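You operate a simulated robot arm through the tools that you are given. There is no shell and no other tool. Be economical: measure what you need, move in short steps, check, and stop when the job is done.

You are at the controls of a simulated two-armed robot. One attempt, no reset.

## Task
Take the cap off the green bottle on the top of the long table and lay it down there.

Only the result counts: the job must be done as asked and must still hold three seconds after the hand-in. Knocking over, shifting, dropping, spilling or breaking anything else fails it. Lids that push on must go on centred and level and be pressed home; caps that screw on are set level and turned clockwise until they are tight.

## Robot
Two 6-joint arms with two-finger parallel grippers on one trunk, on a base that drives. Base frame: it is fixed to the floor where the robot stands at the start and does not move with it; the origin is under the middle of the robot, x ahead of it, y to its left, z up. Readings come in m, rad, newtons and seconds.
The left shoulder is at the start at [0.06, 0.187, 1.197], the right one opposite. With the tool pointing down near the work surface each hand reaches from about 0.2 to 0.62 m from the robot's upright axis, wherever it stands, measured 20 degrees to its own side. Payload 1.57 kg a hand.
Tool frame (each hand has its own): the origin (TCP) lies between the finger pads and is the grasp point; the fingertips stand 0.03 m ahead of it; z points along the fingers, y is the line along which they close. Largest opening 0.11 m; finger width 0.024, thickness 0.012; the body of the gripper, 0.048 by 0.112 m, starts 0.078 m behind the TCP.
Orientation is told as [roll, pitch, yaw] about the base's x, y, z axes, in that order, counted from this pose: with the fingers straight down and closing along the base's y, the tool's x points along the base's -x, its y along +y and its z along -z.

## Interface
- The arms move only by the tool move_arm. It takes "left_rows", "right_rows" or both (then of equal length, played together; a hand with none holds still); each is a list of rows, each a list of 2 entries, a list of its own where there are three numbers: the shift along the tool's x, y, z in mm, then the turn, a rotation vector about the tool's x, y, z in rad. In form: [[[tx, ty, tz], [ax, ay, az]], ...]. A call has 1 to 12 rows; each row is the pose to reach, as a shift and turn from the pose commanded when the call began, along the tool's axes at that moment. "left_hand" and "right_hand" are, for a hand that has rows, the gripper command, from -1 (fully open) to 1 (shut), values between in proportion, set as the call begins (left out, the last holds). Rows are played at 5 a second. More than 0.05 m and 0.15 rad between two rows, or a gripper value outside its range, and nothing of the call is played. Where a pose cannot be reached the arm comes as near as it can. A force on the tool above 40 N (or 10 N above the force at the start of the call, whichever is more), or a blocked arm, ends the call early, and 0.2 s more pass. Each finger travels about 0.153 m/s and halts on what it meets, pressing with about 31 N; the grip force reading is that of the motor and also rises with nothing between the fingers. The clock runs only during rows and for 0.2 s after the last one: add rows that repeat a pose to give the fingers time. It gives the time, the measured TCP pose, the force on the tool (base axes), the opening and the grip force at its end, in the units of the frame above (readings bear some noise), and new pictures: "show" is both (left out), scene, wrist or none (wrist: the cameras of the hands that moved).
- Cameras (640 x 400 px; columns grow to the right, rows downward): "scene" is now at [0.0171, 0.0217, 1.7388]; the picture's right is [0.29, -0.96, 0.00], its down [-0.72, -0.22, -0.66] and it looks along [0.63, 0.19, -0.75] (base axes); focal length 285 px, centre (320, 200). "left" rides on the left gripper at [0.07, -0.016, -0.141] in its tool frame; the picture's right is [0.23, 0.97, 0.00], its down [-0.85, 0.20, -0.48] and it looks along [-0.47, 0.11, 0.88] (tool axes); focal length 222 px, centre (320, 200). "right" rides on the right gripper at [0.07, 0.016, -0.141] in its tool frame; the picture's right is [-0.23, 0.97, 0.00], its down [-0.86, -0.20, -0.48] and it looks along [-0.47, -0.11, 0.88] (tool axes); focal length 222 px, centre (320, 200). There is no depth. A picture from a camera that has moved, and an enlarged one, comes with that camera's place and axes in the base frame and with its lens.
- lift_body(by): slides the trunk up (or, below 0, down) by that many m; the arms and the scene camera ride with it, the base frame stays. It gives what a move gives, with no picture.
- base_move(legs): drives the robot by 1 to 6 legs, each [ahead, left, turn to the left] in m, m and rad, along the robot's own axes; the way and the turn of a leg run together, so that a leg with both is an arc; at most 1.5 m and 3.142 rad a leg. The arms and the cameras ride along, it lands a little off, and it stops where it bumps. It gives what a move gives, and a new picture of the scene camera.
- turn_head(pan, tilt): turns the head with the scene camera to pan (to the left, within 1.501 rad either way) and tilt (down, from -0.506 to 1.204), counted from straight ahead of the robot. It gives what a move gives, and a new picture of the scene camera.
- enlarge(camera, box): a new picture of the part [left, top, right, bottom] of that camera's present view, enlarged. No time passes.
- hand_in(): hands the job in; it is judged then, once.

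Work in short steps. Places have to be worked out from the pictures, the camera data and where the tool is seen: move nearer, look again, correct. Check each grasp and each placing, and mend what went wrong. You have 120 turns and 260 pictures in all, those below and enlarged ones among them. Open the grippers and draw the arms clear of the work before you hand the job in, unless the task says otherwise; then end with one line.

The tools are called after "Request:" as name(argument=value, ...) on one line, values as JSON. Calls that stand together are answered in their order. move_arm: Moves the arms, as the interface text tells. Its arguments: {"type":"object","properties":{"left_rows":{"type":"array","items":{"type":"array"}},"left_hand":{"type":"number"},"right_rows":{"type":"array","items":{"type":"array"}},"right_hand":{"type":"number"},"show":{"type":"string","enum":["both","scene","wrist","none"]}},"required":[]} The other tools are called the same way: lift_body (by) slides the trunk up or down; base_move (legs) drives the base; turn_head (pan, tilt) turns the head that bears the scene camera; enlarge (camera, box) takes an enlarged picture of a part of a camera's view; hand_in () hands the job in.

At the start:

```text
t: 0.0
left_position: [0.4204, 0.2261, 1.2518]
left_tcp_rot: [-0.001, -0.001, 0.0]
left_contact_force: [0.0, -0.4, 0.4]
left_gripper_width: 0.1099
left_finger_force: 0.1
right_position: [0.4547, -0.114, 1.2374]
right_tcp_rot: [0.0, 0.0, -0.001]
right_contact_force: [0.6, -0.7, 0.4]
right_gripper_width: 0.1102
right_finger_force: 0.0
trunk travel left (down, up): [-0.825, 0.165]
robot x, y, heading: [0.0012, 0.0023, -0.002]
head pan, tilt: [0.29, 0.855]
```

scene: 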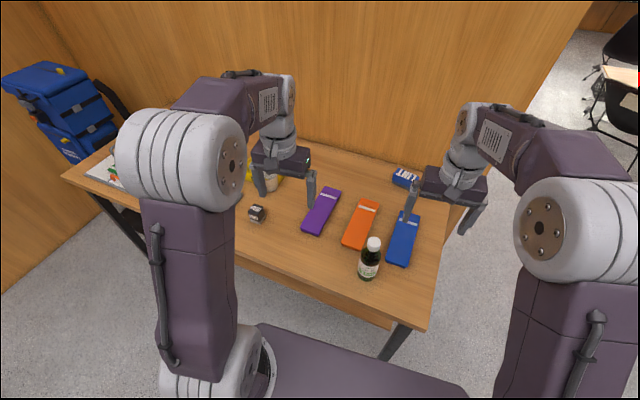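
right: 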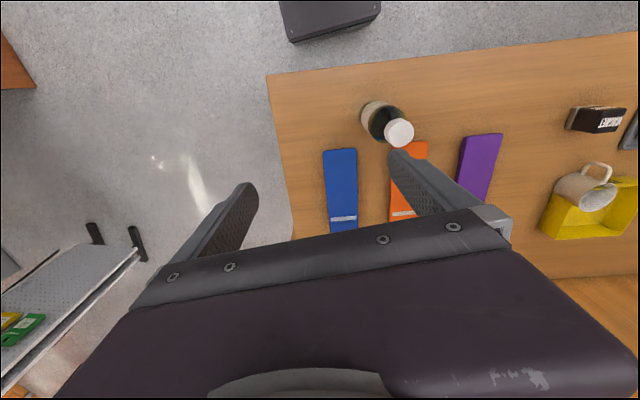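
left: 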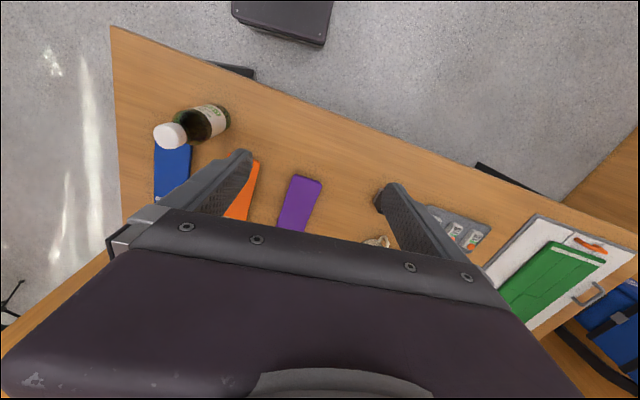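

The scene shows a dark bottle with a white cap near the table's near edge. I enlarge to check its colour and cap.

Request:
enlarge(camera="scene", box=[320, 220, 420, 290])

Request:
enlarge(camera="right", box=[340, 80, 440, 160])

Request:
enlarge(camera="left", box=[130, 80, 250, 160])

```text
5.71 times, centred on (370, 255) of scene
camera zoom: at [0.0171, 0.0217, 1.7388], right [0.29, -0.96, 0.0], down [-0.72, -0.22, -0.66], along [0.63, 0.19, -0.75], focal length 1630 px, centre (34, -114)
```

zoom: 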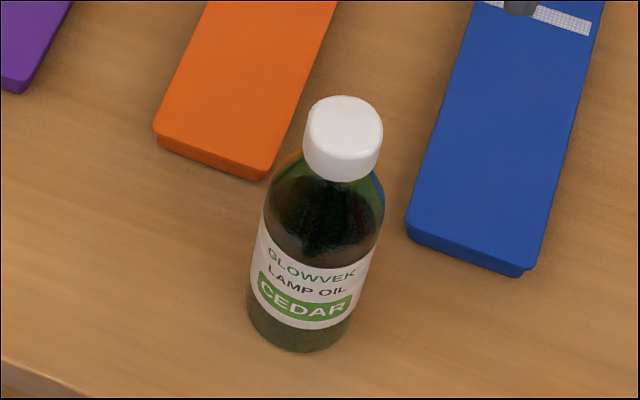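

```text
5.00 times, centred on (390, 120) of right
camera zoom: at [0.3849, -0.0972, 1.3775], right [0.23, 0.97, 0.0], down [0.86, -0.2, 0.48], along [0.47, -0.11, -0.88], focal length 1111 px, centre (-30, 600)
```

zoom: 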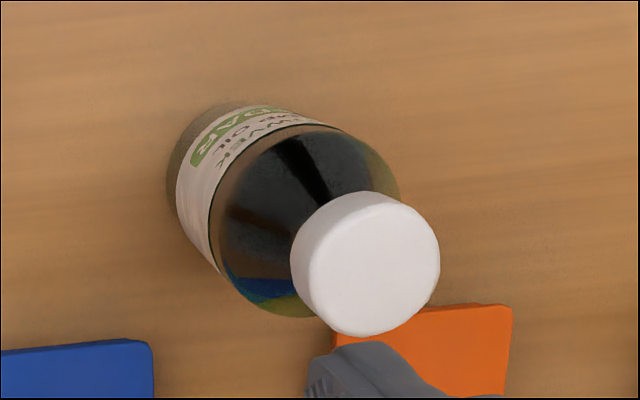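

```text
5.00 times, centred on (190, 120) of left
camera zoom: at [0.3499, 0.2092, 1.3926], right [-0.23, 0.97, 0.0], down [0.85, 0.2, 0.48], along [0.47, 0.11, -0.88], focal length 1111 px, centre (970, 600)
```

zoom: 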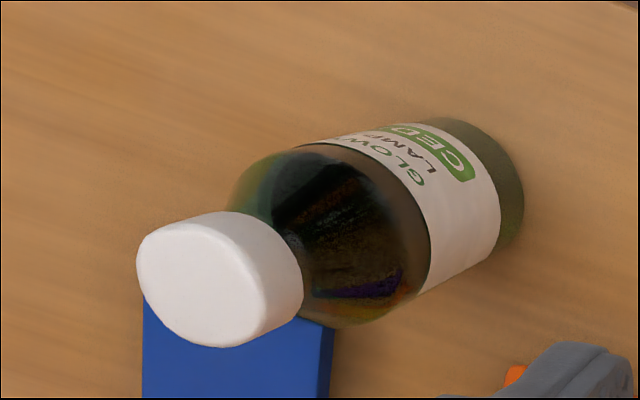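

The bottle is "Cedar lamp oil", with its cap top near (0.48, 0.00, 1.05) and its body about 75 mm across. I plan to hold the body with the left hand, tilted, and unscrew with the right from above. First I turn the left hand to that tilt at a safe spot.

Request:
move_arm(left_rows=[[[6, -6.6, 13], [0.0376, -0.0909, 0.0722]], [[12, -13.2, 26], [0.0752, -0.1818, 0.1444]], [[18, -19.8, 39], [0.1128, -0.2727, 0.2166]], [[24, -26.4, 52], [0.1504, -0.3636, 0.2888]], [[30, -33, 65], [0.188, -0.4545, 0.361]], [[36, -39.6, 78], [0.2256, -0.5454, 0.4332]], [[42, -46.2, 91], [0.2632, -0.6363, 0.5054]], [[48, -52.8, 104], [0.3008, -0.7272, 0.5776]], [[54, -59.4, 117], [0.3384, -0.8181, 0.6498]], [[60, -66, 130], [0.376, -0.909, 0.722]], [[60, -66, 130], [0.376, -0.909, 0.722]]], left_hand=-1)

```text
t: 2.4
left_position: [0.3798, 0.173, 1.1511]
left_tcp_rot: [-0.004, -0.96, -0.783]
left_contact_force: [-0.1, -0.1, 0.1]
left_gripper_width: 0.11
left_finger_force: 0.1
left hand out of reach, approached as far as the arm can: row 8, 9, 10, 11
right_position: [0.4528, -0.1146, 1.2373]
right_tcp_rot: [0.0, 0.0, 0.0]
right_contact_force: [-0.7, 0.3, 0.3]
right_gripper_width: 0.11
right_finger_force: 0.1
trunk travel left (down, up): [-0.825, 0.165]
robot x, y, heading: [0.0027, -0.0014, 0.003]
head pan, tilt: [0.29, 0.855]
camera scene: at [0.0163, 0.0207, 1.7388], right [0.29, -0.96, 0.0], down [-0.72, -0.22, -0.66], along [0.63, 0.19, -0.75], focal length 285 px, centre (320, 200)
camera left: at [0.2576, 0.2713, 1.1729], right [0.6, 0.78, -0.19], down [0.21, 0.07, 0.97], along [0.77, -0.62, -0.12], focal length 222 px, centre (320, 200)
```

scene: 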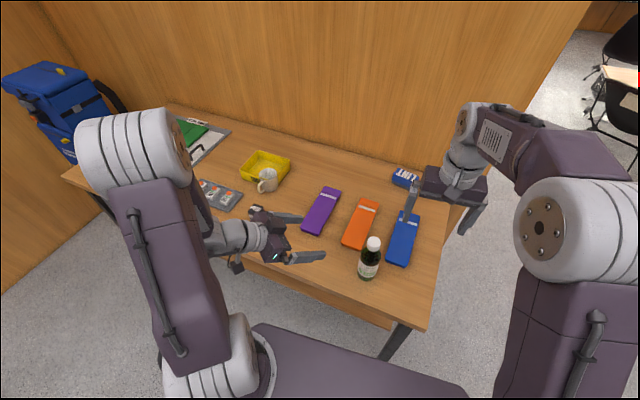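
left: 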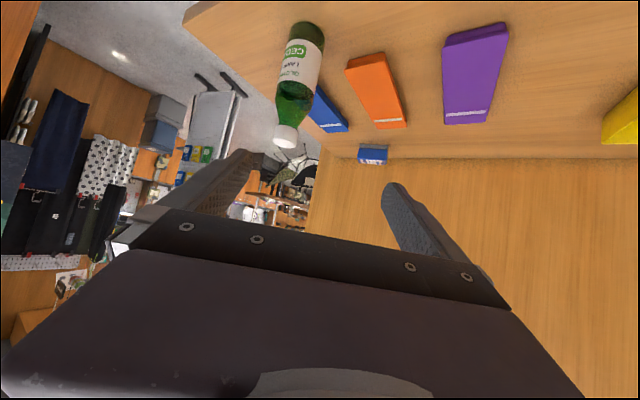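

At this tilt the wrist comes too near the body. I back the base up about 7 cm to give the left arm room, which keeps the bottle within the right hand's reach.

Request:
base_move(legs=[[-0.07, 0, 0]])

```text
t: 3.4
left_position: [0.3172, 0.1729, 1.1468]
left_tcp_rot: [-0.012, -0.955, -0.778]
left_contact_force: [0.2, -0.3, -0.1]
left_gripper_width: 0.1102
left_finger_force: 0.0
right_position: [0.3909, -0.1129, 1.2346]
right_tcp_rot: [0.0, 0.006, 0.001]
right_contact_force: [0.4, 0.1, -0.6]
right_gripper_width: 0.1099
right_finger_force: 0.1
trunk travel left (down, up): [-0.825, 0.165]
robot x, y, heading: [-0.0715, 0.0021, -0.003]
head pan, tilt: [0.29, 0.855]
camera scene: at [-0.0439, 0.0217, 1.7387], right [0.29, -0.96, 0.0], down [-0.73, -0.22, -0.65], along [0.62, 0.19, -0.76], focal length 285 px, centre (320, 200)
```

scene: 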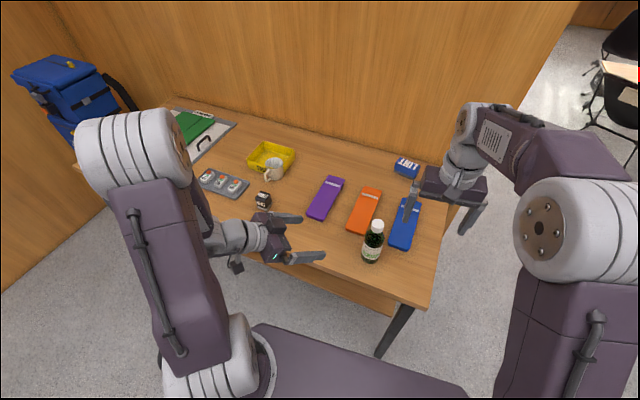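

Next I move the left hand to a standoff about 13 cm from the bottle along its pointing direction.

Request:
move_arm(left_rows=[[[9, -1.4, 33], [0, 0, 0]], [[18, -2.8, 66], [0, 0, 0]], [[27, -4.2, 99], [0, 0, 0]], [[36, -5.6, 132], [0, 0, 0]], [[45, -7, 165], [0, 0, 0]], [[45, -7, 165], [0, 0, 0]]])

```text
t: 4.8
left_position: [0.4368, 0.103, 1.0477]
left_tcp_rot: [-0.015, -0.955, -0.776]
left_contact_force: [0.5, 0.5, -0.6]
left_gripper_width: 0.1101
left_finger_force: 0.0
left hand out of reach, approached as far as the arm can: row 1, 2, 3, 4, 5, 6
right_position: [0.3827, -0.1137, 1.2372]
right_tcp_rot: [0.0, -0.002, 0.0]
right_contact_force: [-0.2, 0.2, -0.5]
right_gripper_width: 0.11
right_finger_force: 0.0
trunk travel left (down, up): [-0.825, 0.165]
robot x, y, heading: [-0.0691, -0.0005, 0.002]
head pan, tilt: [0.29, 0.855]
camera scene: at [-0.0549, 0.0219, 1.7388], right [0.29, -0.96, 0.0], down [-0.72, -0.22, -0.66], along [0.63, 0.19, -0.75], focal length 285 px, centre (320, 200)
camera left: at [0.3153, 0.2012, 1.0723], right [0.6, 0.78, -0.19], down [0.22, 0.07, 0.97], along [0.77, -0.62, -0.13], focal length 222 px, centre (320, 200)
```

scene: 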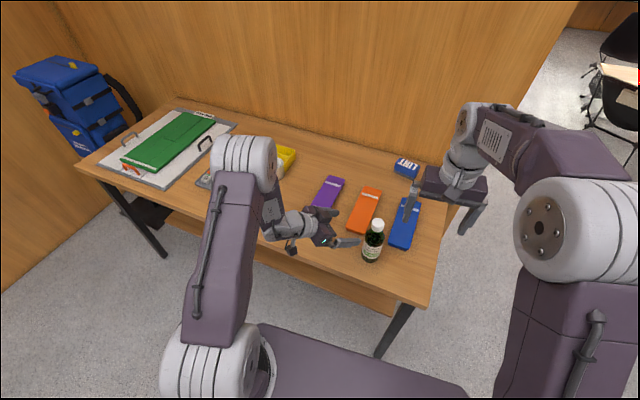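
left: 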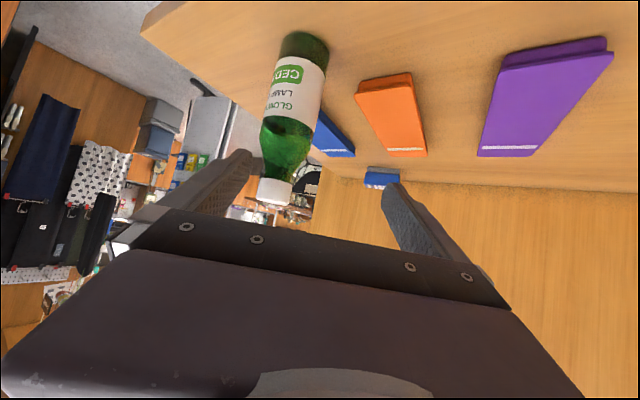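

The hand stays limited at z≈1.05, so the high shoulder is likely the constraint. I lower the trunk by 0.11 m; the right hand stays clear above and behind the bottle.

Request:
lift_body(by=-0.11)

Request:
move_arm(left_rows=[[[0, 0, 0], [0, 0, 0]]])

```text
t: 6.2
left_position: [0.4383, 0.103, 0.9373]
left_tcp_rot: [-0.017, -0.954, -0.774]
left_contact_force: [0.1, -0.1, 0.4]
left_gripper_width: 0.1103
left_finger_force: 0.1
right_position: [0.384, -0.1135, 1.1278]
right_tcp_rot: [-0.001, -0.001, 0.001]
right_contact_force: [-0.3, -0.4, -0.3]
right_gripper_width: 0.1099
right_finger_force: 0.1
trunk travel left (down, up): [-0.715, 0.275]
robot x, y, heading: [-0.0693, -0.0025, 0.001]
head pan, tilt: [0.29, 0.855]
```

```text
t: 6.6
left_position: [0.4387, 0.1016, 0.9367]
left_tcp_rot: [-0.018, -0.955, -0.774]
left_contact_force: [0.6, 1.0, 0.2]
left_gripper_width: 0.1099
left_finger_force: 0.2
right_position: [0.3843, -0.1131, 1.1265]
right_tcp_rot: [-0.002, -0.001, 0.0]
right_contact_force: [-0.5, -0.7, 0.3]
right_gripper_width: 0.1098
right_finger_force: 0.0
trunk travel left (down, up): [-0.715, 0.275]
robot x, y, heading: [-0.0674, -0.0058, -0.003]
head pan, tilt: [0.29, 0.855]
camera scene: at [-0.0525, 0.0217, 1.6288], right [0.29, -0.96, 0.0], down [-0.72, -0.22, -0.66], along [0.63, 0.19, -0.75], focal length 285 px, centre (320, 200)
camera left: at [0.3165, 0.2014, 0.962], right [0.6, 0.78, -0.2], down [0.22, 0.07, 0.97], along [0.77, -0.62, -0.13], focal length 222 px, centre (320, 200)
```

scene: 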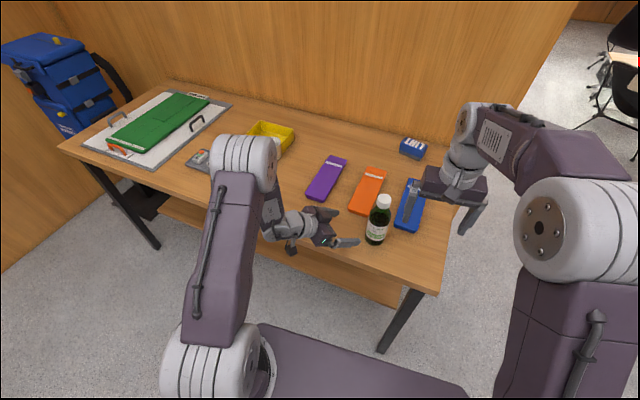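
left: 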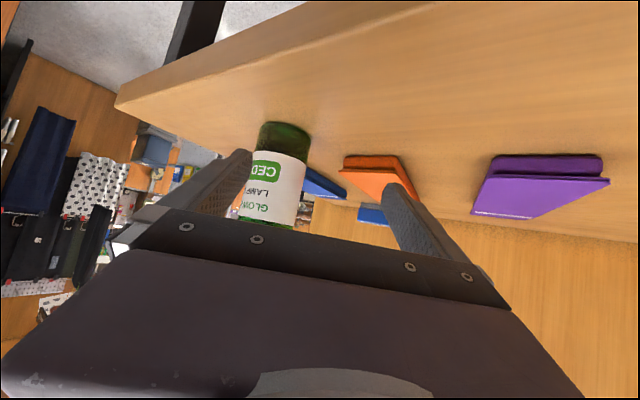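

The hand is now at bottle height. I enlarge the scene view to refine the bottle position.

Request:
enlarge(camera="scene", box=[300, 180, 420, 255])

Request:
enlarge(camera="left", box=[200, 100, 360, 200])

```text
5.33 times, centred on (360, 218) of scene
camera zoom: at [-0.0525, 0.0217, 1.6288], right [0.29, -0.96, 0.0], down [-0.72, -0.22, -0.66], along [0.63, 0.19, -0.75], focal length 1521 px, centre (107, 107)
```

zoom: 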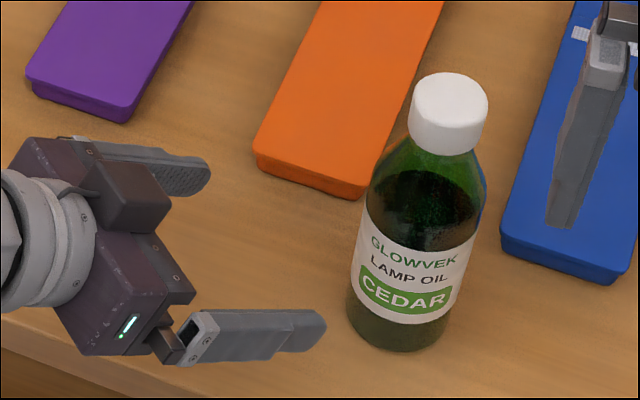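

```text
4.00 times, centred on (280, 150) of left
camera zoom: at [0.3165, 0.2014, 0.962], right [0.6, 0.78, -0.2], down [0.22, 0.07, 0.97], along [0.77, -0.62, -0.13], focal length 888 px, centre (480, 400)
```

zoom: 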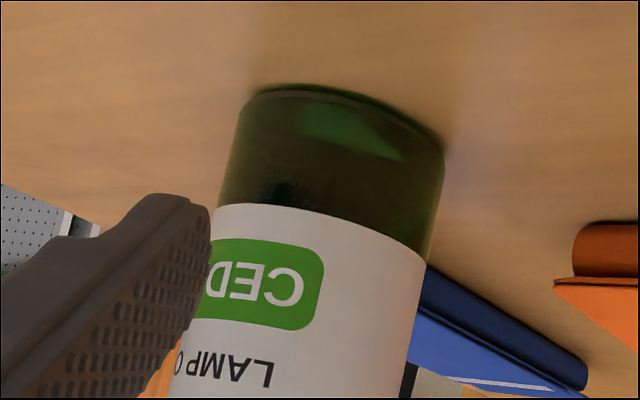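

I judge the bottle axis at about (0.484, -0.003). I shift the left hand sideways by 42 mm to line up with it before advancing.

Request:
move_arm(left_rows=[[[0, -21, 0], [0, 0, 0]], [[0, -42, 0], [0, 0, 0]], [[0, -42, 0], [0, 0, 0]]])

```text
t: 7.4
left_position: [0.4294, 0.0755, 0.9519]
left_tcp_rot: [-0.033, -0.95, -0.768]
left_contact_force: [-1.4, -0.8, -0.7]
left_gripper_width: 0.1099
left_finger_force: 0.1
left hand out of reach, approached as far as the arm can: row 1, 2, 3
right_position: [0.3849, -0.114, 1.1257]
right_tcp_rot: [0.001, -0.001, 0.001]
right_contact_force: [-0.1, 0.7, 0.3]
right_gripper_width: 0.1101
right_finger_force: 0.1
trunk travel left (down, up): [-0.715, 0.275]
robot x, y, heading: [-0.0669, 0.002, 0.0]
head pan, tilt: [0.29, 0.855]
camera scene: at [-0.0523, 0.0222, 1.6288], right [0.29, -0.96, 0.0], down [-0.72, -0.22, -0.66], along [0.63, 0.19, -0.76], focal length 285 px, centre (320, 200)
camera left: at [0.3082, 0.1763, 0.9769], right [0.6, 0.77, -0.2], down [0.23, 0.08, 0.97], along [0.77, -0.63, -0.13], focal length 222 px, centre (320, 200)
```

scene: 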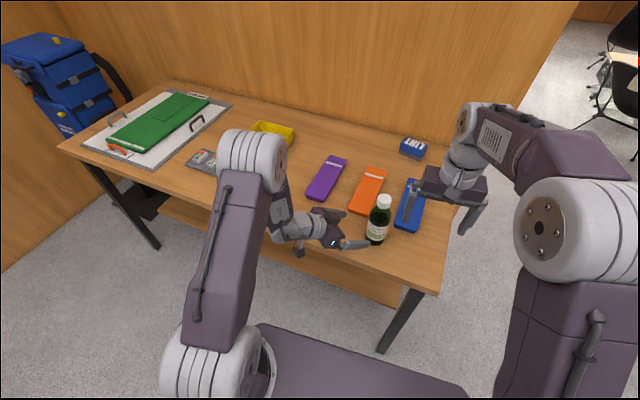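
left: 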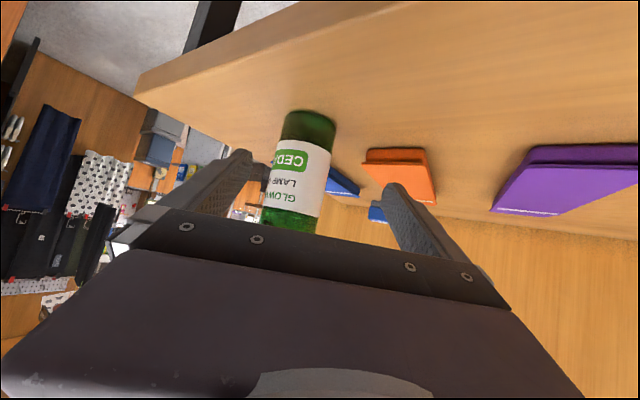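

The fold of the left arm limits it. Approaching from the robot's left (hand pointing along -y) extends the arm more, so I swing the yaw a further 45° while moving to (0.48, 0.12).

Request:
move_arm(left_rows=[[[-1, 22, 1], [0, 0, 0]], [[-2, 44, 3], [0.08, 0, 0.056]], [[-4, 60, 5], [0.16, 0, 0.113]], [[-5, 66, 7], [0.25, 0, 0.175]], [[-5, 66, 7], [0.34, 0, 0.238]], [[-5, 66, 7], [0.44, 0, 0.309]], [[-5, 66, 7], [0.54, 0, 0.379]], [[-5, 66, 7], [0.643, 0, 0.451]], [[-5, 66, 7], [0.643, 0, 0.451]]])

```text
t: 9.4
left_position: [0.4814, 0.1153, 0.951]
left_tcp_rot: [-0.02, -0.962, -1.561]
left_contact_force: [-0.1, 0.2, 0.4]
left_gripper_width: 0.11
left_finger_force: 0.0
right_position: [0.3837, -0.1131, 1.1272]
right_tcp_rot: [-0.001, 0.001, 0.0]
right_contact_force: [-1.1, 0.6, -0.2]
right_gripper_width: 0.1099
right_finger_force: 0.1
trunk travel left (down, up): [-0.715, 0.275]
robot x, y, heading: [-0.0691, -0.001, -0.001]
head pan, tilt: [0.29, 0.855]
camera scene: at [-0.053, 0.0216, 1.6288], right [0.29, -0.96, 0.0], down [-0.72, -0.22, -0.66], along [0.63, 0.19, -0.75], focal length 285 px, centre (320, 200)
camera left: at [0.4656, 0.2722, 0.9737], right [0.97, 0.12, -0.2], down [0.21, -0.1, 0.97], along [0.1, -0.99, -0.12], focal length 222 px, centre (320, 200)
```

scene: 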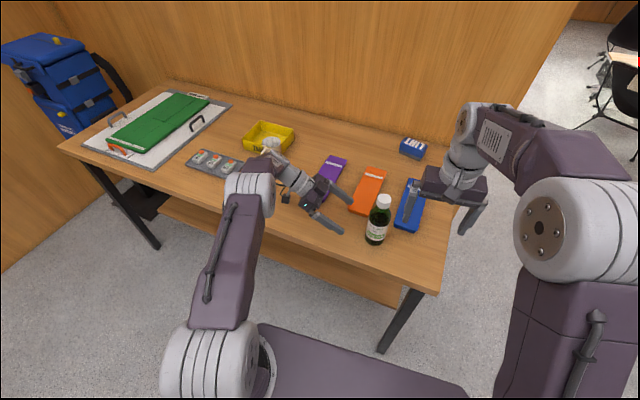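
left: 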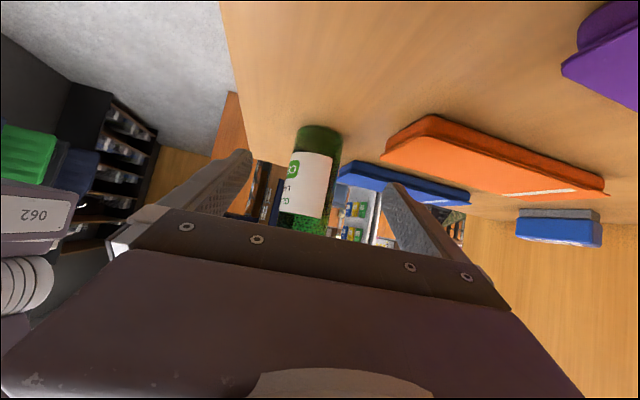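

Now reached fully. The bottle lies centred between the fingers in the left view (x≈0.48). I advance to (0.481, 0.005, 0.935) with the hand open.

Request:
move_arm(left_rows=[[[-10, 0, 20], [0, 0, 0]], [[-20, 0, 40], [0, 0, 0]], [[-30, 0, 60], [0, 0, 0]], [[-40, 0, 80], [0, 0, 0]], [[-50, 0, 99], [0, 0, 0]], [[-50, 0, 99], [0, 0, 0]]])

Request:
enlarge(camera="scene", box=[300, 180, 420, 255])

```text
t: 10.8
left_position: [0.482, 0.0077, 0.9355]
left_tcp_rot: [-0.019, -0.964, -1.56]
left_contact_force: [0.9, -0.7, -0.4]
left_gripper_width: 0.1102
left_finger_force: 0.0
right_position: [0.3853, -0.1133, 1.1277]
right_tcp_rot: [0.0, 0.0, 0.001]
right_contact_force: [0.7, 0.4, 0.2]
right_gripper_width: 0.11
right_finger_force: 0.1
trunk travel left (down, up): [-0.715, 0.275]
robot x, y, heading: [-0.0713, -0.0042, 0.0]
head pan, tilt: [0.29, 0.855]
camera scene: at [-0.0525, 0.0222, 1.6288], right [0.29, -0.96, 0.0], down [-0.72, -0.22, -0.66], along [0.63, 0.19, -0.75], focal length 285 px, centre (320, 200)
camera left: at [0.4655, 0.1625, 0.958], right [0.97, 0.13, -0.2], down [0.21, -0.1, 0.97], along [0.1, -0.99, -0.12], focal length 222 px, centre (320, 200)
```

scene: 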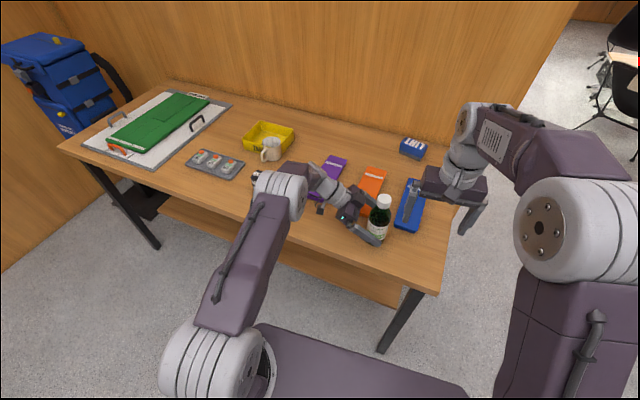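
left: 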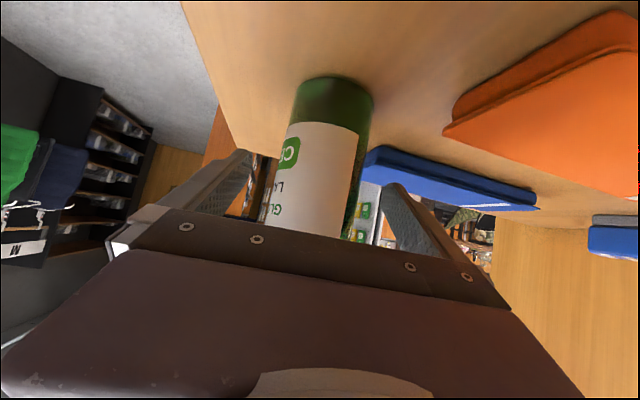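

```text
5.33 times, centred on (360, 218) of scene
camera zoom: at [-0.0525, 0.0222, 1.6288], right [0.29, -0.96, 0.0], down [-0.72, -0.22, -0.66], along [0.63, 0.19, -0.75], focal length 1521 px, centre (107, 107)
```

zoom: 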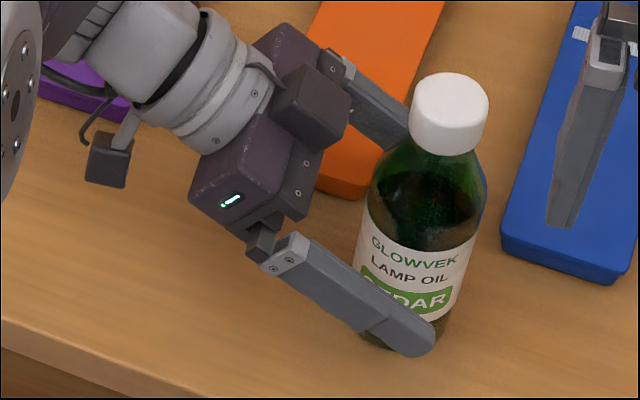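

The fingers straddle the bottle. I nudge 2 mm towards -x and close partway to check the centring.

Request:
move_arm(left_rows=[[[0, -2, 3], [0, 0, 0]], [[0, -2, 3], [0, 0, 0]]], left_hand=-0.33)

Request:
enlarge(camera="scene", box=[320, 180, 420, 250])

```text
t: 11.4
left_position: [0.4799, 0.0053, 0.9332]
left_tcp_rot: [-0.017, -0.964, -1.561]
left_contact_force: [-0.6, -0.4, -0.6]
left_gripper_width: 0.073
left_finger_force: 0.0
right_position: [0.3843, -0.1153, 1.1272]
right_tcp_rot: [-0.001, 0.0, 0.0]
right_contact_force: [0.4, 0.6, -0.1]
right_gripper_width: 0.1099
right_finger_force: 0.0
trunk travel left (down, up): [-0.715, 0.275]
robot x, y, heading: [-0.066, -0.0028, 0.002]
head pan, tilt: [0.29, 0.855]
camera scene: at [-0.0525, 0.0219, 1.6288], right [0.29, -0.96, 0.0], down [-0.72, -0.22, -0.66], along [0.63, 0.19, -0.75], focal length 285 px, centre (320, 200)
camera left: at [0.4635, 0.16, 0.9566], right [0.97, 0.13, -0.2], down [0.21, -0.1, 0.97], along [0.1, -0.99, -0.12], focal length 222 px, centre (320, 200)
```

scene: 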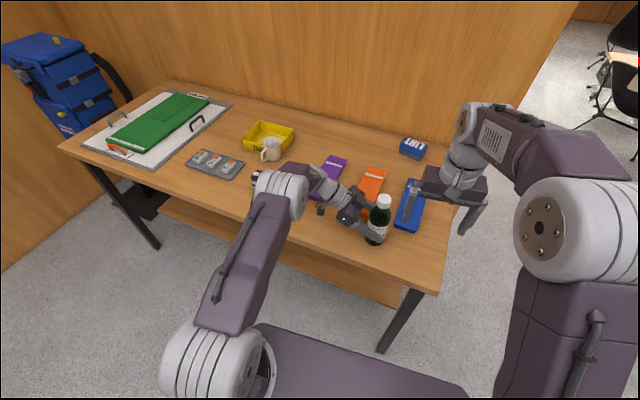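
left: 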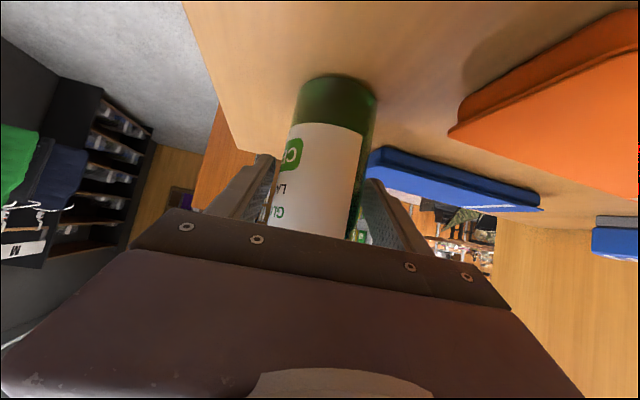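

```text
5.71 times, centred on (370, 215) of scene
camera zoom: at [-0.0525, 0.0219, 1.6288], right [0.29, -0.96, 0.0], down [-0.72, -0.22, -0.66], along [0.63, 0.19, -0.75], focal length 1630 px, centre (34, 114)
```

zoom: 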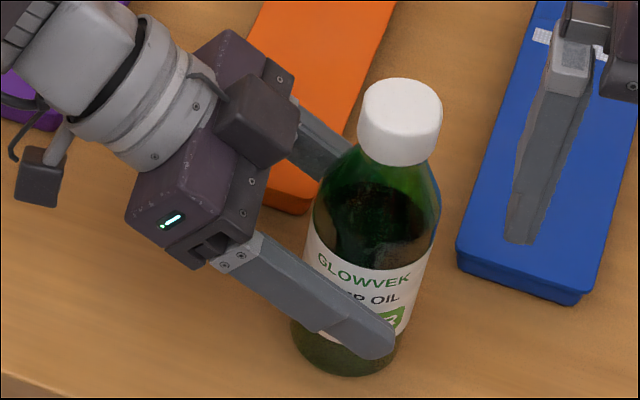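

The bottle sits between the fingers with a few mm to spare on each side, so I close the left gripper.

Request:
move_arm(left_rows=[[[0, 0, 0], [0, 0, 0]], [[0, 0, 0], [0, 0, 0]], [[0, 0, 0], [0, 0, 0]], [[0, 0, 0], [0, 0, 0]]], left_hand=1)

Request:
enlarge(camera="scene", box=[320, 180, 420, 250])

```text
t: 12.4
left_position: [0.4797, 0.004, 0.9339]
left_tcp_rot: [-0.017, -0.963, -1.559]
left_contact_force: [0.6, -0.6, 0.6]
left_gripper_width: 0.0611
left_finger_force: 31.1
right_position: [0.384, -0.1142, 1.1259]
right_tcp_rot: [0.002, -0.001, -0.001]
right_contact_force: [-0.8, 0.2, -0.6]
right_gripper_width: 0.1099
right_finger_force: 0.0
trunk travel left (down, up): [-0.715, 0.275]
robot x, y, heading: [-0.0684, -0.0002, -0.001]
head pan, tilt: [0.29, 0.855]
camera scene: at [-0.0525, 0.0216, 1.6288], right [0.29, -0.96, 0.0], down [-0.72, -0.22, -0.66], along [0.63, 0.19, -0.75], focal length 285 px, centre (320, 200)
camera left: at [0.4635, 0.1599, 0.9567], right [0.97, 0.13, -0.2], down [0.21, -0.1, 0.97], along [0.1, -0.99, -0.12], focal length 222 px, centre (320, 200)
```

scene: 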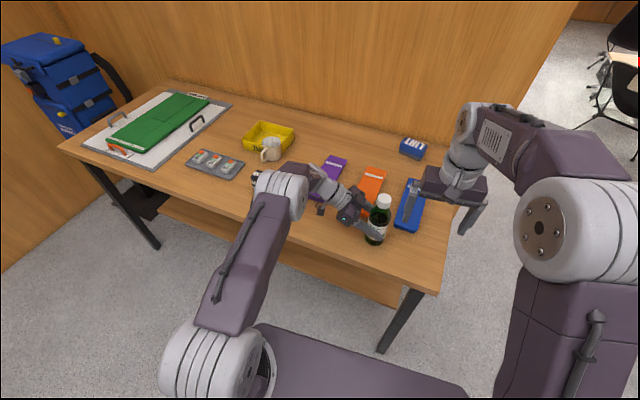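
left: 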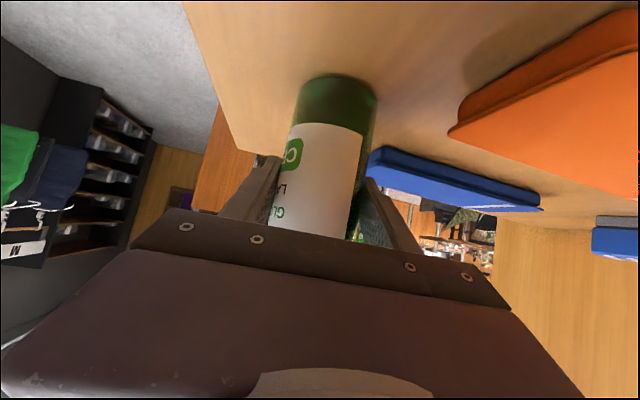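

```text
5.71 times, centred on (370, 215) of scene
camera zoom: at [-0.0525, 0.0216, 1.6288], right [0.29, -0.96, 0.0], down [-0.72, -0.22, -0.66], along [0.63, 0.19, -0.75], focal length 1630 px, centre (34, 114)
```

zoom: 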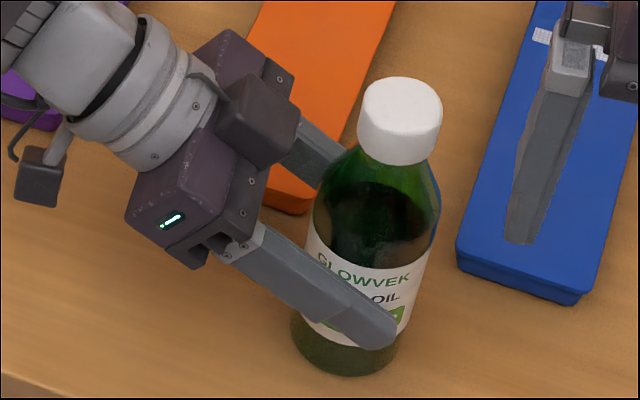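

The left hand holds the bottle firmly (61 mm wide, 31 N, still upright). Next I raise the right hand, move it over the cap, and pre-turn it clockwise by 1.2 rad to leave travel for unscrewing.

Request:
move_arm(right_rows=[[[0, 0, -25], [0, 0, 0.12]], [[0, 0, -45], [0, 0, 0.24]], [[-15, 15, -45], [0, 0, 0.36]], [[-30, 35, -45], [0, 0, 0.48]], [[-45, 55, -45], [0, 0, 0.6]], [[-60, 75, -45], [0, 0, 0.72]], [[-78, 93, -45], [0, 0, 0.84]], [[-98, 114, -45], [0, 0, 0.96]], [[-98, 114, -45], [0, 0, 1.08]], [[-98, 114, -45], [0, 0, 1.2]], [[-98, 114, -45], [0, 0, 1.2]]], right_hand=-0.09)

Request:
enlarge(camera="scene", box=[320, 150, 440, 250])

```text
t: 14.8
left_position: [0.4794, 0.004, 0.9328]
left_tcp_rot: [-0.017, -0.965, -1.56]
left_contact_force: [-1.2, -0.2, 0.7]
left_gripper_width: 0.0612
left_finger_force: 31.6
right_position: [0.4539, -0.0114, 1.159]
right_tcp_rot: [0.0, 0.0, -1.202]
right_contact_force: [-0.3, 0.3, -0.1]
right_gripper_width: 0.0599
right_finger_force: 0.1
right hand out of reach, approached as far as the arm can: row 7, 8, 9, 10, 11
trunk travel left (down, up): [-0.715, 0.275]
robot x, y, heading: [-0.0683, -0.0018, 0.003]
head pan, tilt: [0.29, 0.855]
camera scene: at [-0.053, 0.0217, 1.6288], right [0.29, -0.96, 0.0], down [-0.72, -0.22, -0.66], along [0.63, 0.19, -0.75], focal length 285 px, centre (320, 200)
camera right: at [0.4436, 0.0604, 1.3006], right [0.99, 0.14, 0.0], down [0.12, -0.87, 0.48], along [0.07, -0.47, -0.88], focal length 222 px, centre (320, 200)
```

scene: 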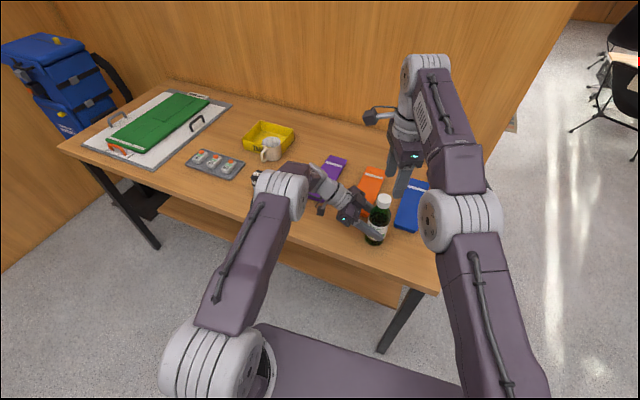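
right: 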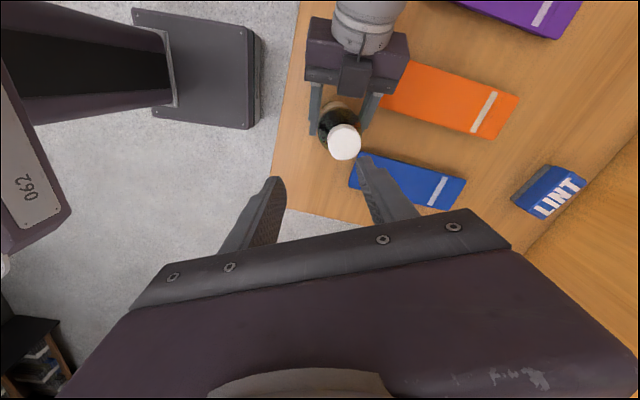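

```text
4.00 times, centred on (380, 200) of scene
camera zoom: at [-0.053, 0.0217, 1.6288], right [0.29, -0.96, 0.0], down [-0.72, -0.22, -0.66], along [0.63, 0.19, -0.75], focal length 1141 px, centre (80, 200)
```

zoom: 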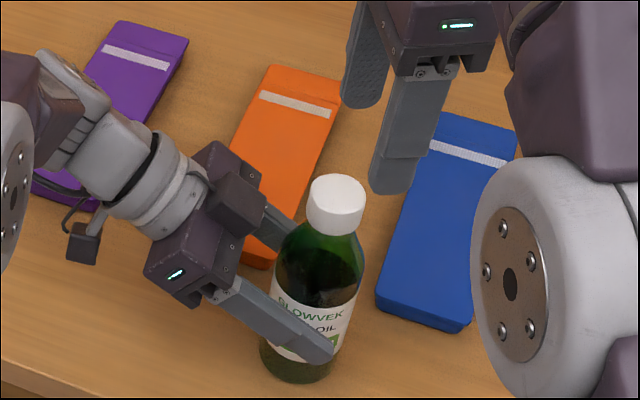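

The right hand is short of reach. I will open the left, back off, drive 4.5 cm forward and grasp again.

Request:
move_arm(left_rows=[[[0, 0, 0], [0, 0, 0]], [[0, 0, 0], [0, 0, 0]], [[0, 0, 0], [0, 0, 0]], [[10, 0, -20], [0, 0, 0]], [[20, 0, -40], [0, 0, 0]], [[30, 0, -60], [0, 0, 0]], [[45, 0, -85], [0, 0, 0]], [[52, 0, -102], [0, 0, 0]], [[52, 0, -102], [0, 0, 0]]], left_hand=-1, show="scene")

Request:
base_move(legs=[[0.045, 0, 0]])

```text
t: 16.8
left_position: [0.48, 0.1181, 0.9498]
left_tcp_rot: [-0.017, -0.964, -1.561]
left_contact_force: [0.3, 0.0, 0.2]
left_gripper_width: 0.11
left_finger_force: 0.0
right_position: [0.4537, -0.0102, 1.1603]
right_tcp_rot: [0.001, 0.001, -1.202]
right_contact_force: [-0.2, -0.4, -1.0]
right_gripper_width: 0.0601
right_finger_force: 0.0
trunk travel left (down, up): [-0.715, 0.275]
robot x, y, heading: [-0.0706, 0.0005, 0.005]
head pan, tilt: [0.29, 0.855]
camera scene: at [-0.0524, 0.0213, 1.6288], right [0.29, -0.96, 0.0], down [-0.72, -0.22, -0.66], along [0.63, 0.19, -0.75], focal length 285 px, centre (320, 200)
```

scene: 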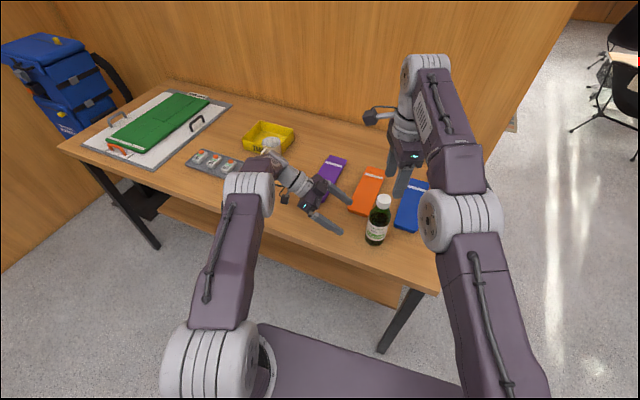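

```text
t: 17.7
left_position: [0.5213, 0.1183, 0.9511]
left_tcp_rot: [-0.012, -0.966, -1.566]
left_contact_force: [-0.6, 0.3, -0.1]
left_gripper_width: 0.1098
left_finger_force: 0.1
right_position: [0.4939, -0.0106, 1.1599]
right_tcp_rot: [0.001, -0.002, -1.201]
right_contact_force: [-0.6, -0.1, 0.7]
right_gripper_width: 0.0601
right_finger_force: 0.0
trunk travel left (down, up): [-0.715, 0.275]
robot x, y, heading: [-0.029, -0.0009, -0.008]
head pan, tilt: [0.29, 0.855]
camera scene: at [-0.0135, 0.0216, 1.6289], right [0.29, -0.96, 0.0], down [-0.72, -0.22, -0.66], along [0.63, 0.19, -0.75], focal length 285 px, centre (320, 200)
```

scene: 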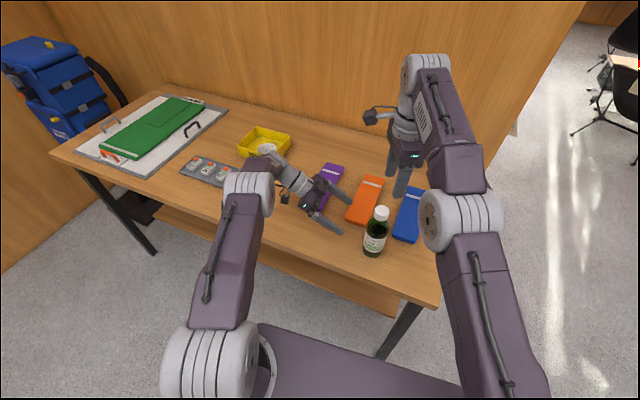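

I bring the left hand back to x=0.480 at the standoff first.

Request:
move_arm(left_rows=[[[0, -14, 0], [0, 0, 0]], [[0, -28, 0], [0, 0, 0]], [[0, -41, 0], [0, 0, 0]], [[0, -41, 0], [0, 0, 0]]], show="wrist")

```text
t: 18.7
left_position: [0.482, 0.119, 0.95]
left_tcp_rot: [-0.017, -0.963, -1.562]
left_contact_force: [-1.2, -0.4, 0.4]
left_gripper_width: 0.1101
left_finger_force: 0.1
right_position: [0.4971, -0.0105, 1.1607]
right_tcp_rot: [0.003, 0.001, -1.2]
right_contact_force: [0.4, 0.3, -0.1]
right_gripper_width: 0.0597
right_finger_force: 0.0
trunk travel left (down, up): [-0.715, 0.275]
robot x, y, heading: [-0.0253, 0.001, 0.0]
head pan, tilt: [0.29, 0.855]
camera left: at [0.467, 0.2741, 0.973], right [0.97, 0.13, -0.2], down [0.21, -0.1, 0.97], along [0.1, -0.99, -0.12], focal length 222 px, centre (320, 200)
```

left: 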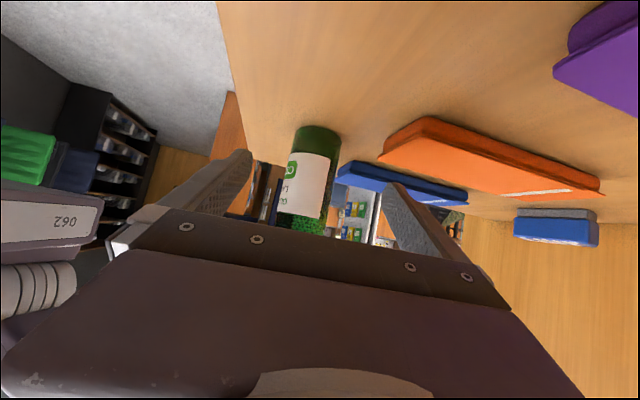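

In reach with the bottle centred, so I advance to the same grasp and then close.

Request:
move_arm(left_rows=[[[-11, -2, 21], [0, 0, 0]], [[-22, -2, 42], [0, 0, 0]], [[-33, -2, 63], [0, 0, 0]], [[-43, -2, 83], [0, 0, 0]], [[-53, -2, 103], [0, 0, 0]], [[-53, -2, 103], [0, 0, 0]]], show="wrist")

Request:
move_arm(left_rows=[[[0, 0, 0], [0, 0, 0]], [[0, 0, 0], [0, 0, 0]], [[0, 0, 0], [0, 0, 0]], [[0, 0, 0], [0, 0, 0]]], left_hand=1, show="scene")

Request:
enlarge(camera="scene", box=[320, 170, 440, 270])

Request:
enlarge(camera="right", box=[220, 60, 420, 200])

```text
t: 20.1
left_position: [0.481, 0.0048, 0.9335]
left_tcp_rot: [-0.02, -0.964, -1.561]
left_contact_force: [0.0, -0.7, 0.5]
left_gripper_width: 0.1101
left_finger_force: 0.1
right_position: [0.4977, -0.0098, 1.1592]
right_tcp_rot: [0.001, 0.0, -1.203]
right_contact_force: [0.5, -0.6, 0.6]
right_gripper_width: 0.06
right_finger_force: 0.1
trunk travel left (down, up): [-0.715, 0.275]
robot x, y, heading: [-0.0251, 0.0006, -0.001]
head pan, tilt: [0.29, 0.855]
camera left: at [0.4645, 0.1598, 0.9575], right [0.97, 0.13, -0.2], down [0.21, -0.1, 0.97], along [0.1, -0.99, -0.12], focal length 222 px, centre (320, 200)
```

left: 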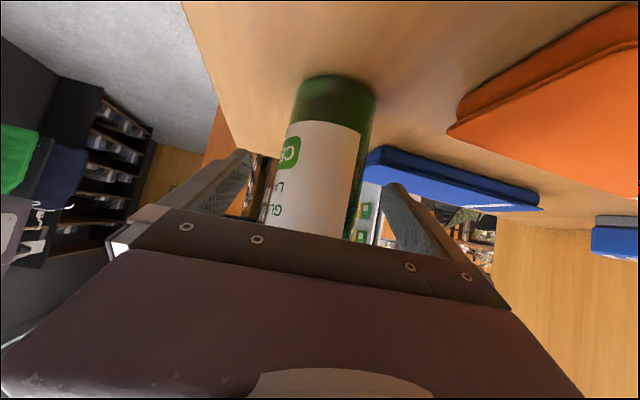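

```text
t: 21.1
left_position: [0.4807, 0.0037, 0.9352]
left_tcp_rot: [-0.018, -0.965, -1.56]
left_contact_force: [0.0, -0.3, -0.7]
left_gripper_width: 0.0611
left_finger_force: 30.9
right_position: [0.498, -0.0106, 1.1605]
right_tcp_rot: [-0.001, 0.0, -1.2]
right_contact_force: [0.3, -0.2, -0.2]
right_gripper_width: 0.0598
right_finger_force: 0.0
trunk travel left (down, up): [-0.715, 0.275]
robot x, y, heading: [-0.0273, -0.0035, 0.003]
head pan, tilt: [0.29, 0.855]
camera scene: at [-0.008, 0.0216, 1.6288], right [0.29, -0.96, 0.0], down [-0.72, -0.22, -0.66], along [0.63, 0.19, -0.75], focal length 285 px, centre (320, 200)
```

scene: 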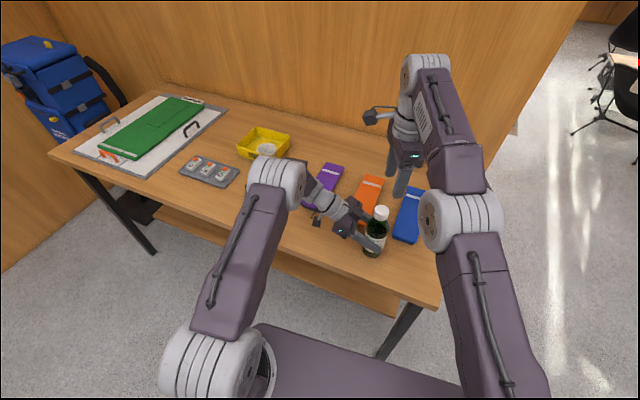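

```text
4.00 times, centred on (380, 220) of scene
camera zoom: at [-0.008, 0.0216, 1.6288], right [0.29, -0.96, 0.0], down [-0.72, -0.22, -0.66], along [0.63, 0.19, -0.75], focal length 1141 px, centre (80, 120)
```

zoom: 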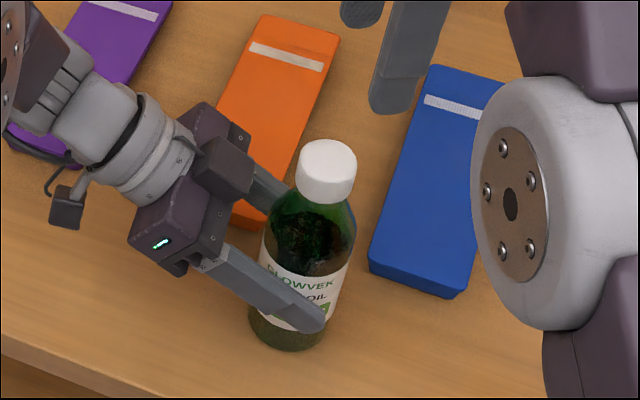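

```text
2.86 times, centred on (320, 130) of right
camera zoom: at [0.4883, 0.0602, 1.3007], right [0.99, 0.14, 0.0], down [0.12, -0.87, 0.48], along [0.07, -0.47, -0.88], focal length 635 px, centre (320, 400)
```

zoom: 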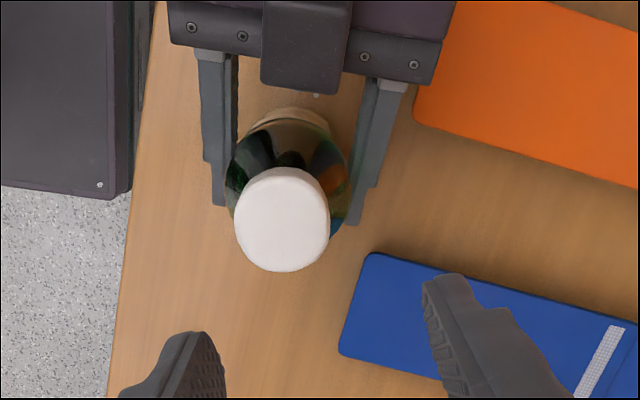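

Bottle gripped again. I place the cap centre near (0.482, 0.002), top at about 1.055 and bottom at about 1.03. I move the right hand over it, to z=1.10.

Request:
move_arm(right_rows=[[[9, -5.5, 0], [0, 0, 0]], [[17.7, -10.8, 0], [0, 0, 0]], [[17.7, -10.8, 20], [0, 0, 0]], [[17.7, -10.8, 30], [0, 0, 0]], [[17.7, -10.8, 30], [0, 0, 0]]], right_hand=-0.09)

Request:
enlarge(camera="right", box=[220, 60, 420, 240])

Request:
enlarge(camera="scene", box=[320, 170, 440, 270])

```text
t: 22.3
left_position: [0.4801, 0.0043, 0.9364]
left_tcp_rot: [-0.016, -0.962, -1.56]
left_contact_force: [-0.9, -0.2, -0.3]
left_gripper_width: 0.0615
left_finger_force: 30.5
right_position: [0.4812, 0.0017, 1.1292]
right_tcp_rot: [0.0, 0.0, -1.2]
right_contact_force: [0.4, 0.2, -0.3]
right_gripper_width: 0.0599
right_finger_force: 0.0
trunk travel left (down, up): [-0.715, 0.275]
robot x, y, heading: [-0.0279, 0.0026, 0.003]
head pan, tilt: [0.29, 0.855]
camera scene: at [-0.008, 0.0218, 1.6288], right [0.29, -0.96, 0.0], down [-0.72, -0.22, -0.66], along [0.63, 0.19, -0.75], focal length 285 px, centre (320, 200)
camera right: at [0.4719, 0.0728, 1.2707], right [0.99, 0.14, 0.0], down [0.12, -0.87, 0.48], along [0.07, -0.47, -0.88], focal length 222 px, centre (320, 200)
```

scene: 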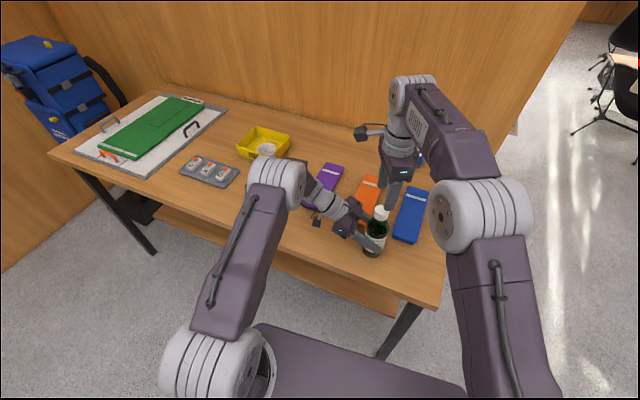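
right: 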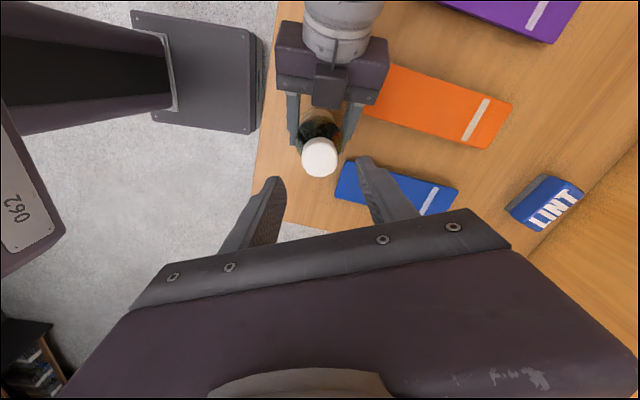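

```text
2.22 times, centred on (320, 150) of right
camera zoom: at [0.4719, 0.0728, 1.2707], right [0.99, 0.14, 0.0], down [0.12, -0.87, 0.48], along [0.07, -0.47, -0.88], focal length 494 px, centre (320, 311)
```

zoom: 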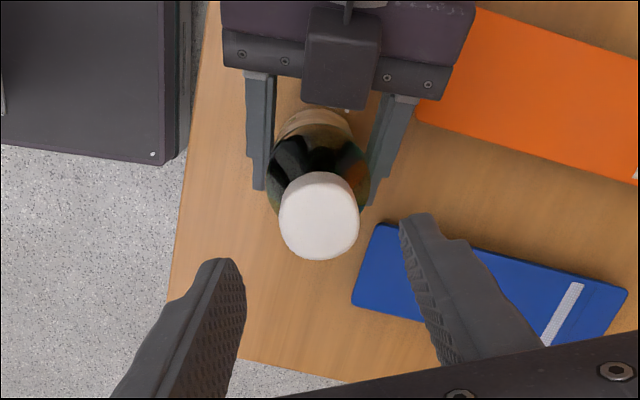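

```text
4.00 times, centred on (380, 220) of scene
camera zoom: at [-0.008, 0.0218, 1.6288], right [0.29, -0.96, 0.0], down [-0.72, -0.22, -0.66], along [0.63, 0.19, -0.75], focal length 1141 px, centre (80, 120)
```

zoom: 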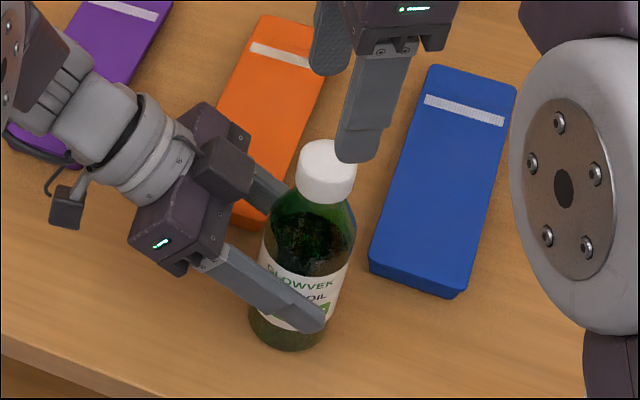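

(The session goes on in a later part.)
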